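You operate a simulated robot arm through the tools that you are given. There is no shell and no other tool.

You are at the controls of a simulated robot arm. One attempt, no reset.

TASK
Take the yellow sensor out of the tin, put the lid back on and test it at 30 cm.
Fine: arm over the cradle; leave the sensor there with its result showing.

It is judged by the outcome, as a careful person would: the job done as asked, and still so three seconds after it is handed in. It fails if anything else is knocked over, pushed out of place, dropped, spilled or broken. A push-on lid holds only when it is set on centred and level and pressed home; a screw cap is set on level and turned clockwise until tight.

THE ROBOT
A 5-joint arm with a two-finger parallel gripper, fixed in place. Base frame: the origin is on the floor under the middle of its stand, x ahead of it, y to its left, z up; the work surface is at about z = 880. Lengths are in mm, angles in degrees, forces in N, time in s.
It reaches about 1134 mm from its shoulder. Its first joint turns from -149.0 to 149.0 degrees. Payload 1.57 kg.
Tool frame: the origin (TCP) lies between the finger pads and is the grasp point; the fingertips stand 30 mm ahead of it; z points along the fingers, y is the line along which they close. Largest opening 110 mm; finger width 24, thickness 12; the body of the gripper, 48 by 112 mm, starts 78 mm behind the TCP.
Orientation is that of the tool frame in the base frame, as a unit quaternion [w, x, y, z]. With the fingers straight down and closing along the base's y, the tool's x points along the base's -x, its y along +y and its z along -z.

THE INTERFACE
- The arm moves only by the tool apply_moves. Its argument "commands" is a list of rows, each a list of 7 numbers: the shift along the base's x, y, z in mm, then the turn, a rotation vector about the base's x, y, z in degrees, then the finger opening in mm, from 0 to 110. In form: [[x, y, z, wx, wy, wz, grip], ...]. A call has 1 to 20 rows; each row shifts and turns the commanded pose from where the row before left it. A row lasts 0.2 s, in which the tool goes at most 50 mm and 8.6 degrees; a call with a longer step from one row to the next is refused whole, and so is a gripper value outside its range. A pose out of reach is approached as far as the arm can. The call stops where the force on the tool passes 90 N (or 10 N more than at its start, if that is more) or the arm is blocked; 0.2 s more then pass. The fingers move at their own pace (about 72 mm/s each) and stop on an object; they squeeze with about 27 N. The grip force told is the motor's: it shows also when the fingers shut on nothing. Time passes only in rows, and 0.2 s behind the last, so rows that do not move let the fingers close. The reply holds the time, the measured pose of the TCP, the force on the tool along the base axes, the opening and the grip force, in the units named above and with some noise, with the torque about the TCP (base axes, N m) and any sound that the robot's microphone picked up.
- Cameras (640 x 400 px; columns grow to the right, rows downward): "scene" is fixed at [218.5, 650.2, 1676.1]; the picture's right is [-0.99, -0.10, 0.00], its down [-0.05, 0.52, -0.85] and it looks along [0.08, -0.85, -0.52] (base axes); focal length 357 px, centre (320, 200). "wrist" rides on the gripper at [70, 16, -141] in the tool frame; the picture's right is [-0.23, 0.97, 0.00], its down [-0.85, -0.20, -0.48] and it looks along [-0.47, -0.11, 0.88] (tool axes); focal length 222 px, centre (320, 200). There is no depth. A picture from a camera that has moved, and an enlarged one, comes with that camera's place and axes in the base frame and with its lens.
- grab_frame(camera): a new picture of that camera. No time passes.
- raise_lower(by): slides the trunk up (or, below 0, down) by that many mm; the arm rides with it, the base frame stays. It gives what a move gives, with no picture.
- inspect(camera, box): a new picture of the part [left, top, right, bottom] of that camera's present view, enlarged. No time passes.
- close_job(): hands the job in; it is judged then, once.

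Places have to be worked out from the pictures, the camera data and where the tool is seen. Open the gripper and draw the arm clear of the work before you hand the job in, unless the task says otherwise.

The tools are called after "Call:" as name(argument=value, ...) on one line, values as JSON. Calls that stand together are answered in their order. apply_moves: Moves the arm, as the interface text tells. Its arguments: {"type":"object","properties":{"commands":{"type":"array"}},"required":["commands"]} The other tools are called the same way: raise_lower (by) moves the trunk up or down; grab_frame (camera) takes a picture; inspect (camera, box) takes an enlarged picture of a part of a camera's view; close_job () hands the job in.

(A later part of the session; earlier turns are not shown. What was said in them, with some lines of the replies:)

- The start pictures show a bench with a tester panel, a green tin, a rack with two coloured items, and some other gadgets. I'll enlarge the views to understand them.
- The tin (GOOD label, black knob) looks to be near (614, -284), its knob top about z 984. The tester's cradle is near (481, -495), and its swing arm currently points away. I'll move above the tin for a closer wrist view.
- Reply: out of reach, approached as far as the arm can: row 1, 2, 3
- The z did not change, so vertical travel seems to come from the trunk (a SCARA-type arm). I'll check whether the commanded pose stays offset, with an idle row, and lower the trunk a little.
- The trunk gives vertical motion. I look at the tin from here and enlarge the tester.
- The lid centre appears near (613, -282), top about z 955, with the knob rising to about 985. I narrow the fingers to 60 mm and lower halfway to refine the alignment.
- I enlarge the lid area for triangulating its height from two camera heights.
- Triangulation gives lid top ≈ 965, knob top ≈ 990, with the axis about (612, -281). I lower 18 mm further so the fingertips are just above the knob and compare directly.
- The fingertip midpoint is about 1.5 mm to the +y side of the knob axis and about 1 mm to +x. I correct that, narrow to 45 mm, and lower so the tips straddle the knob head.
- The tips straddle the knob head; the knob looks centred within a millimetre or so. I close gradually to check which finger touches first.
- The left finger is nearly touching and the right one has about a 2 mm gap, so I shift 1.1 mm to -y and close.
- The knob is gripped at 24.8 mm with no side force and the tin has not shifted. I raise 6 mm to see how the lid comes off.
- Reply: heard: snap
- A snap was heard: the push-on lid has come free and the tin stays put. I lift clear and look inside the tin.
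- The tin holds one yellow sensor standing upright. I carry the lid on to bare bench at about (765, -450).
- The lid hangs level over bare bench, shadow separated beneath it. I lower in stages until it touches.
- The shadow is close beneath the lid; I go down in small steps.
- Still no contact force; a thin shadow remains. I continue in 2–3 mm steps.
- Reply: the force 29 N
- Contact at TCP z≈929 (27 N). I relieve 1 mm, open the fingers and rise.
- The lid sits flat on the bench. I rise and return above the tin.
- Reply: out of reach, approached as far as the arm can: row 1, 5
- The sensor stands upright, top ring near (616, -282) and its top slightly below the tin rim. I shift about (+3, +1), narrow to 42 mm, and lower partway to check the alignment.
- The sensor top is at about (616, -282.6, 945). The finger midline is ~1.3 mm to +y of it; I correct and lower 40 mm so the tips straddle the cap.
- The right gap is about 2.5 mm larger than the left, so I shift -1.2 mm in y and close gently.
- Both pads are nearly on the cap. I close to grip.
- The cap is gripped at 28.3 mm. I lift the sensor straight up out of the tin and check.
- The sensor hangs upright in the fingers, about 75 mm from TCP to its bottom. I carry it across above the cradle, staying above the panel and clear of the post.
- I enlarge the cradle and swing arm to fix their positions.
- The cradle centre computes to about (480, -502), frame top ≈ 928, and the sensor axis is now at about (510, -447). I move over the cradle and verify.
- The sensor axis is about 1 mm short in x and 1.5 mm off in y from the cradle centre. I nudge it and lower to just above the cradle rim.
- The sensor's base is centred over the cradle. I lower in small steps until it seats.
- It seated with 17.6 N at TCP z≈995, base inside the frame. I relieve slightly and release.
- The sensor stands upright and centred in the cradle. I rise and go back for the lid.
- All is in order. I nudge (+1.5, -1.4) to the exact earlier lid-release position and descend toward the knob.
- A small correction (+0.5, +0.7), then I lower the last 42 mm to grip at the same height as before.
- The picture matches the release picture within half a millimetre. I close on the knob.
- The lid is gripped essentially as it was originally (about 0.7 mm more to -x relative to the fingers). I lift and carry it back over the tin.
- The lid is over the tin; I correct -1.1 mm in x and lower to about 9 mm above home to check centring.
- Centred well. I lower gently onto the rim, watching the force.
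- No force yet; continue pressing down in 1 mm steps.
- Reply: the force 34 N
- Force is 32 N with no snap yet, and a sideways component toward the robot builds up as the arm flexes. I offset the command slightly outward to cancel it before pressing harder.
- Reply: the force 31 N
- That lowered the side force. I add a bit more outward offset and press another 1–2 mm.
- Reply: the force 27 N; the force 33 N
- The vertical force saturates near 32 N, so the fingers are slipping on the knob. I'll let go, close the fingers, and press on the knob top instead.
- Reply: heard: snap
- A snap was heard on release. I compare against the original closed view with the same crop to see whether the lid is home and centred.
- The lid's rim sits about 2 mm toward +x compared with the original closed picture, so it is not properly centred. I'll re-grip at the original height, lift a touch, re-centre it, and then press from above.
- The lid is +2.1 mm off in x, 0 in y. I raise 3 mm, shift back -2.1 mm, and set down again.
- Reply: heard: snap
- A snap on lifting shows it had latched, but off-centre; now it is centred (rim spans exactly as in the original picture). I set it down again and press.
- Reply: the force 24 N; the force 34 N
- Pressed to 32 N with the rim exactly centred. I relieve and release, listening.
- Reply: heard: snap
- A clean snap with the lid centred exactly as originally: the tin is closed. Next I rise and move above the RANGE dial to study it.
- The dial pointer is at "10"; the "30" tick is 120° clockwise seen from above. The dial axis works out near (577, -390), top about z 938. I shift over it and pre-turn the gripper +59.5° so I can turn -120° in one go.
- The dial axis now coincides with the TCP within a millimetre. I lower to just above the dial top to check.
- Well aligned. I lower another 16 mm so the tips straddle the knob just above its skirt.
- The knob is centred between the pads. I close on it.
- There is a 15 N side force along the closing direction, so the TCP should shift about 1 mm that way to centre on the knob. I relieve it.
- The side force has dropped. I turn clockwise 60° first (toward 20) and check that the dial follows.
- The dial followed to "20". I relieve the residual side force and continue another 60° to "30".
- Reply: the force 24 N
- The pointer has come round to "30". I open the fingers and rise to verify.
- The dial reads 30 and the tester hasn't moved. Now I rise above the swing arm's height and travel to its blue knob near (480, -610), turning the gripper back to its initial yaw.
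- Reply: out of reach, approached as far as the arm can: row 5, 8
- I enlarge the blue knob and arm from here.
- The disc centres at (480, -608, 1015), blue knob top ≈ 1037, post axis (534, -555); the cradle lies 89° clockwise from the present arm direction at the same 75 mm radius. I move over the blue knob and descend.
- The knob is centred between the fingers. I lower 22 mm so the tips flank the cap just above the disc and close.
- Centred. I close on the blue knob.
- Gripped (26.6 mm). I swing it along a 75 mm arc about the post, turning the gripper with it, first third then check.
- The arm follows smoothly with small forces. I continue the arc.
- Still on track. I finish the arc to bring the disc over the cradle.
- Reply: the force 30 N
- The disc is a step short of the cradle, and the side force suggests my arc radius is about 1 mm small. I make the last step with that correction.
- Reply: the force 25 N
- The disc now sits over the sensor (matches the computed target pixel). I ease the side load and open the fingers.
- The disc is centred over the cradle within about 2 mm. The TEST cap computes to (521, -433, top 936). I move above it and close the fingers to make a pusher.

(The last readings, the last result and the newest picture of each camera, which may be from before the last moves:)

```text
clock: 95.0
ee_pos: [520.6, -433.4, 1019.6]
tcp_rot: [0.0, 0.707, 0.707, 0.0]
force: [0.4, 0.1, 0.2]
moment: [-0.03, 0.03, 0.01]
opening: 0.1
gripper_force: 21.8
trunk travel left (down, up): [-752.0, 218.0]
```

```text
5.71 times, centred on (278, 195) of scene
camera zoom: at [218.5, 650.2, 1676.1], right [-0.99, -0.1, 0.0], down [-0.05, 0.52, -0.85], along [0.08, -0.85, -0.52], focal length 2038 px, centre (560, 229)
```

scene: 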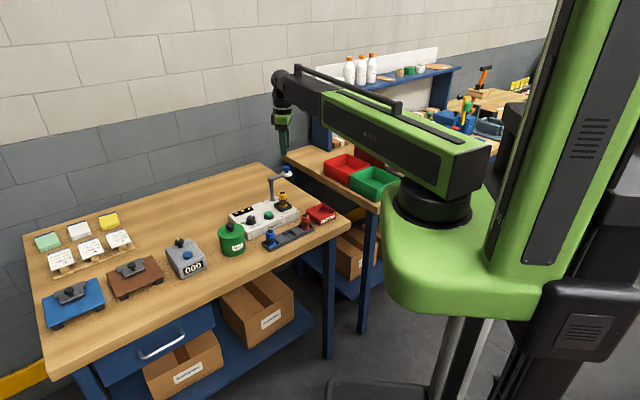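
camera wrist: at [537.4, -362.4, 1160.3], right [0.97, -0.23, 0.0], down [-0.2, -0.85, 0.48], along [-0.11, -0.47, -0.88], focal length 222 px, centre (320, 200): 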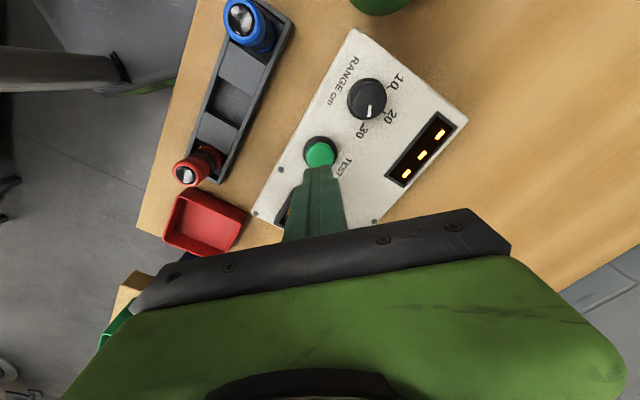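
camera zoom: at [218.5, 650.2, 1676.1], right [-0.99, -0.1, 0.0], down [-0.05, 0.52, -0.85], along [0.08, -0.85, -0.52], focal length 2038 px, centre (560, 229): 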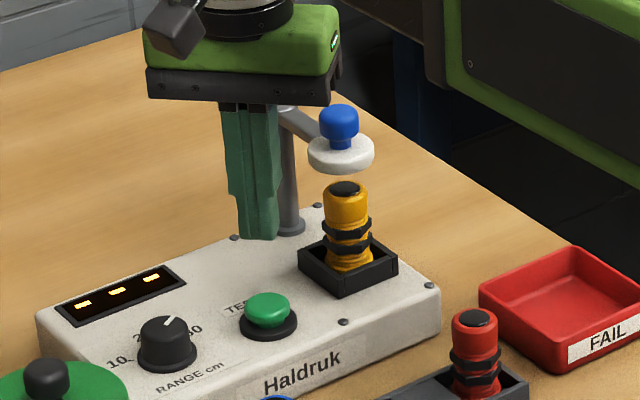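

The fist is centred over TEST and the dial still shows 30. I lower close to the button and then press in small steps.

Call:
raise_lower(by=-46)

Call:
raise_lower(by=-4)

Call:
inspect(camera="scene", box=[230, 160, 326, 230])

```text
clock: 95.8
ee_pos: [522.1, -432.4, 973.4]
tcp_rot: [0.0, 0.707, 0.707, 0.0]
force: [-0.7, -0.1, 0.0]
moment: [0.01, -0.02, 0.01]
opening: 0.1
gripper_force: 21.2
trunk travel left (down, up): [-706.0, 264.0]
```

```text
clock: 96.4
ee_pos: [521.3, -433.7, 970.0]
tcp_rot: [0.001, 0.707, 0.708, 0.0]
force: [-0.1, 0.0, -0.5]
moment: [0.0, 0.01, 0.0]
opening: 0.0
gripper_force: 21.4
trunk travel left (down, up): [-702.0, 268.0]
```

```text
5.71 times, centred on (278, 195) of scene
camera zoom: at [218.5, 650.2, 1676.1], right [-0.99, -0.1, 0.0], down [-0.05, 0.52, -0.85], along [0.08, -0.85, -0.52], focal length 2038 px, centre (560, 229)
```

zoom: 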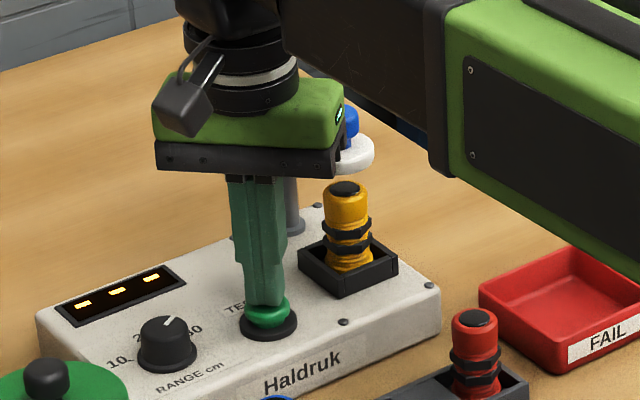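

The fingertips are just above the green cap. I press in 2 mm steps, listening for a click.

Call:
raise_lower(by=-2)

Call:
raise_lower(by=-2)

Call:
raise_lower(by=-2)

Call:
inspect(camera="scene", box=[230, 180, 326, 240])

```text
clock: 96.9
ee_pos: [522.4, -432.8, 966.4]
tcp_rot: [0.0, 0.707, 0.707, -0.001]
force: [0.1, -0.9, 0.4]
moment: [0.02, 0.03, 0.03]
opening: 0.1
gripper_force: 21.1
trunk travel left (down, up): [-700.0, 270.0]
```

```text
clock: 97.4
ee_pos: [522.2, -432.8, 965.6]
tcp_rot: [0.0, 0.707, 0.707, 0.0]
force: [0.9, 0.0, 1.7]
moment: [-0.01, 0.02, -0.04]
opening: 0.0
gripper_force: 21.2
trunk travel left (down, up): [-698.0, 272.0]
```

```text
clock: 97.9
ee_pos: [520.3, -432.7, 963.4]
tcp_rot: [0.0, 0.707, 0.707, 0.0]
force: [0.7, -1.0, 3.0]
moment: [0.0, -0.02, 0.0]
opening: 0.2
gripper_force: 21.5
trunk travel left (down, up): [-696.0, 274.0]
heard: click
```

```text
6.67 times, centred on (278, 210) of scene
camera zoom: at [218.5, 650.2, 1676.1], right [-0.99, -0.1, 0.0], down [-0.05, 0.52, -0.85], along [0.08, -0.85, -0.52], focal length 2377 px, centre (600, 133)
```

zoom: 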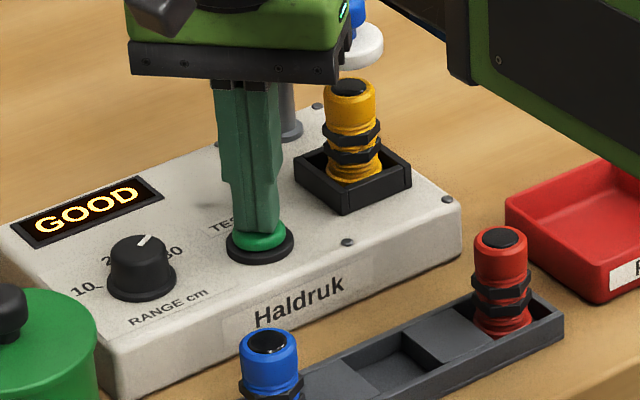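

Click heard and the display reads "GOOD". I lift straight off the button.

Call:
raise_lower(by=40)

Call:
raise_lower(by=140)

Call:
inspect(camera="scene", box=[220, 160, 332, 240])

Call:
grab_frame(camera="scene")

```text
clock: 98.8
ee_pos: [521.5, -433.5, 1003.5]
tcp_rot: [0.0, 0.707, 0.707, 0.0]
force: [-0.2, -0.1, 0.5]
moment: [0.03, 0.0, 0.01]
opening: 0.1
gripper_force: 21.4
trunk travel left (down, up): [-736.0, 234.0]
```

```text
clock: 100.4
ee_pos: [520.9, -434.5, 1143.9]
tcp_rot: [0.0, 0.707, 0.708, 0.0]
force: [-0.1, -0.2, 0.3]
moment: [-0.01, -0.02, 0.0]
opening: 0.1
gripper_force: 21.5
trunk travel left (down, up): [-876.0, 94.0]
```

```text
5.00 times, centred on (276, 200) of scene
camera zoom: at [218.5, 650.2, 1676.1], right [-0.99, -0.1, 0.0], down [-0.05, 0.52, -0.85], along [0.08, -0.85, -0.52], focal length 1783 px, centre (540, 200)
```

zoom: 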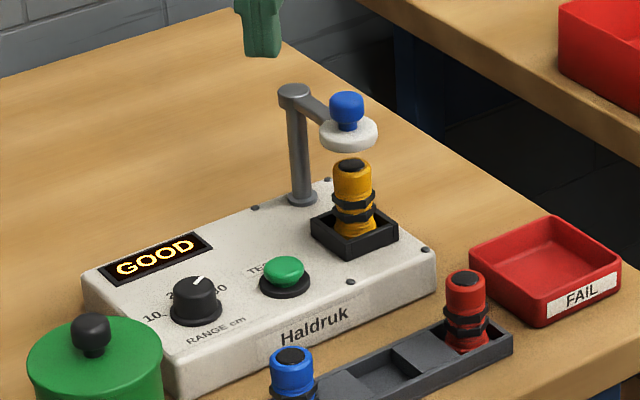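

```text
taken
```

scene: 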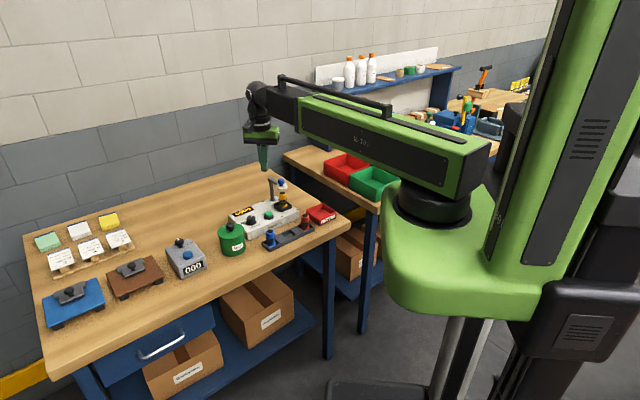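

The display persists after release. I open the gripper and draw the arm clear, turning back to the starting yaw.

Call:
apply_moves(commands=[[8, 6, 0, 0, 0, 8.2, 60], [8, 6, 0, 0, 0, 8.2, 60], [8, 6, 0, 0, 0, 8.2, 60], [8, 6, 0, 0, 0, 8.2, 60], [8, 6, 0, 0, 0, 8.2, 60], [8, 6, 0, 0, 0, 8.2, 60], [8, 6, 0, 0, 0, 8.2, 60], [8, 6, 0, 0, 0, 8.2, 60], [8, 6, 0, 0, 0, 8.2, 60], [8, 6, 0, 0, 0, 8.2, 60], [8, 6, 0, 0, 0, 8, 60], [0, 0, 0, 0, 0, 0, 60]])

Call:
raise_lower(by=80)

Call:
grab_frame(camera="wrist")

Call:
inspect(camera="scene", box=[200, 170, 340, 260])

```text
clock: 103.0
ee_pos: [607.7, -366.5, 1142.8]
tcp_rot: [0.0, 0.0, 1.0, 0.0]
force: [-0.1, 0.9, 0.1]
moment: [0.02, -0.02, 0.01]
opening: 60.0
gripper_force: 0.1
trunk travel left (down, up): [-876.0, 94.0]
```

```text
clock: 104.2
ee_pos: [609.5, -366.8, 1223.8]
tcp_rot: [0.0, -0.001, 1.0, 0.0]
force: [-0.2, 0.1, 0.1]
moment: [0.04, 0.0, -0.01]
opening: 60.1
gripper_force: 0.1
trunk travel left (down, up): [-956.0, 14.0]
```

```text
taken
camera wrist: at [539.5, -350.1, 1364.2], right [0.23, 0.97, 0.0], down [0.85, -0.2, 0.48], along [0.47, -0.11, -0.88], focal length 222 px, centre (320, 200)
```

wrist: 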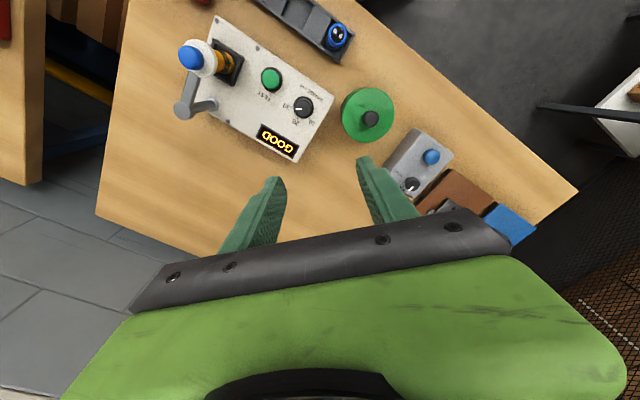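

```text
4.44 times, centred on (270, 215) of scene
camera zoom: at [218.5, 650.2, 1676.1], right [-0.99, -0.1, 0.0], down [-0.05, 0.52, -0.85], along [0.08, -0.85, -0.52], focal length 1585 px, centre (542, 133)
```

zoom: 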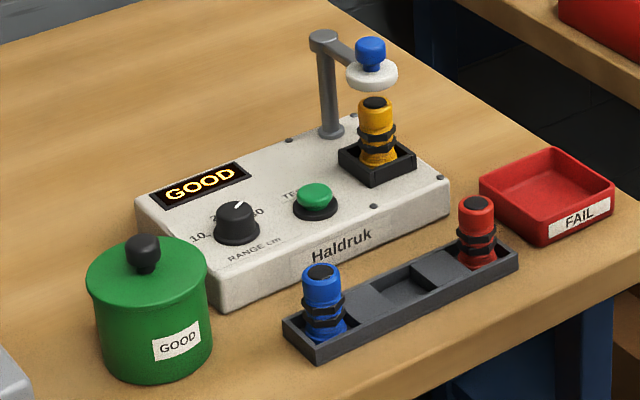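

Everything looks right; one last close look at the lid and the dial before handing in.

Call:
inspect(camera="scene", box=[210, 215, 258, 260])

Call:
inspect(camera="wrist", box=[160, 20, 420, 180])

```text
8.89 times, centred on (234, 238) of scene
camera zoom: at [218.5, 650.2, 1676.1], right [-0.99, -0.1, 0.0], down [-0.05, 0.52, -0.85], along [0.08, -0.85, -0.52], focal length 3169 px, centre (1084, -133)
```

zoom: 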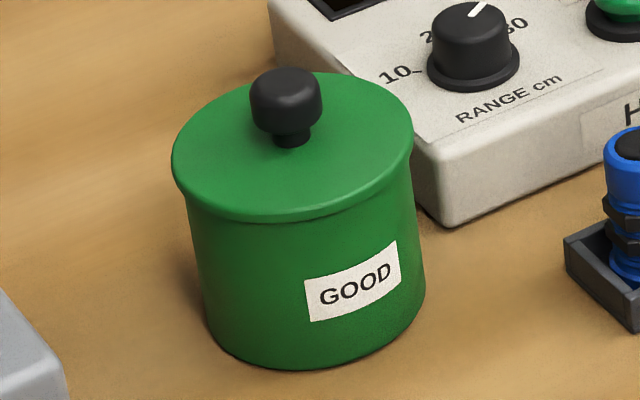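

```text
2.46 times, centred on (290, 100) of wrist
camera zoom: at [539.5, -350.1, 1364.2], right [0.23, 0.97, 0.0], down [0.85, -0.2, 0.48], along [0.47, -0.11, -0.88], focal length 547 px, centre (394, 446)
```

zoom: 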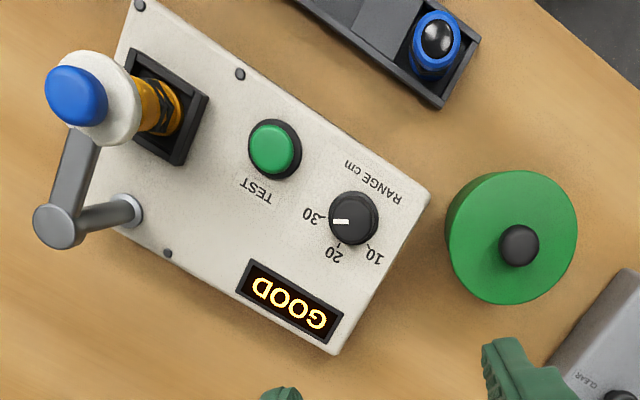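

The lid is on flush and centred, the dial is at 30, and the swing arm is over the cradle. The yellow sensor is seated with "GOOD" showing, and the gripper is open and clear, so I hand the job in.

Call:
close_job()

```text
The job is handed in.
```

The yellow sensor tested **GOOD** at 30 cm. It is still in the tester's cradle with that result on the display.

- **Tin:** The lid is back on. My first attempt latched about 2 mm off-centre, so I took it off, centred it and pressed it down again until it snapped.
- **Test:** I turned the range dial from 10 to 30, swung the arm over the cradle and pressed TEST once. The button clicked and the display changed to GOOD.
- **Bench:** In the last pictures nothing else had been moved or knocked over. I opened the gripper and moved the arm clear before handing in.
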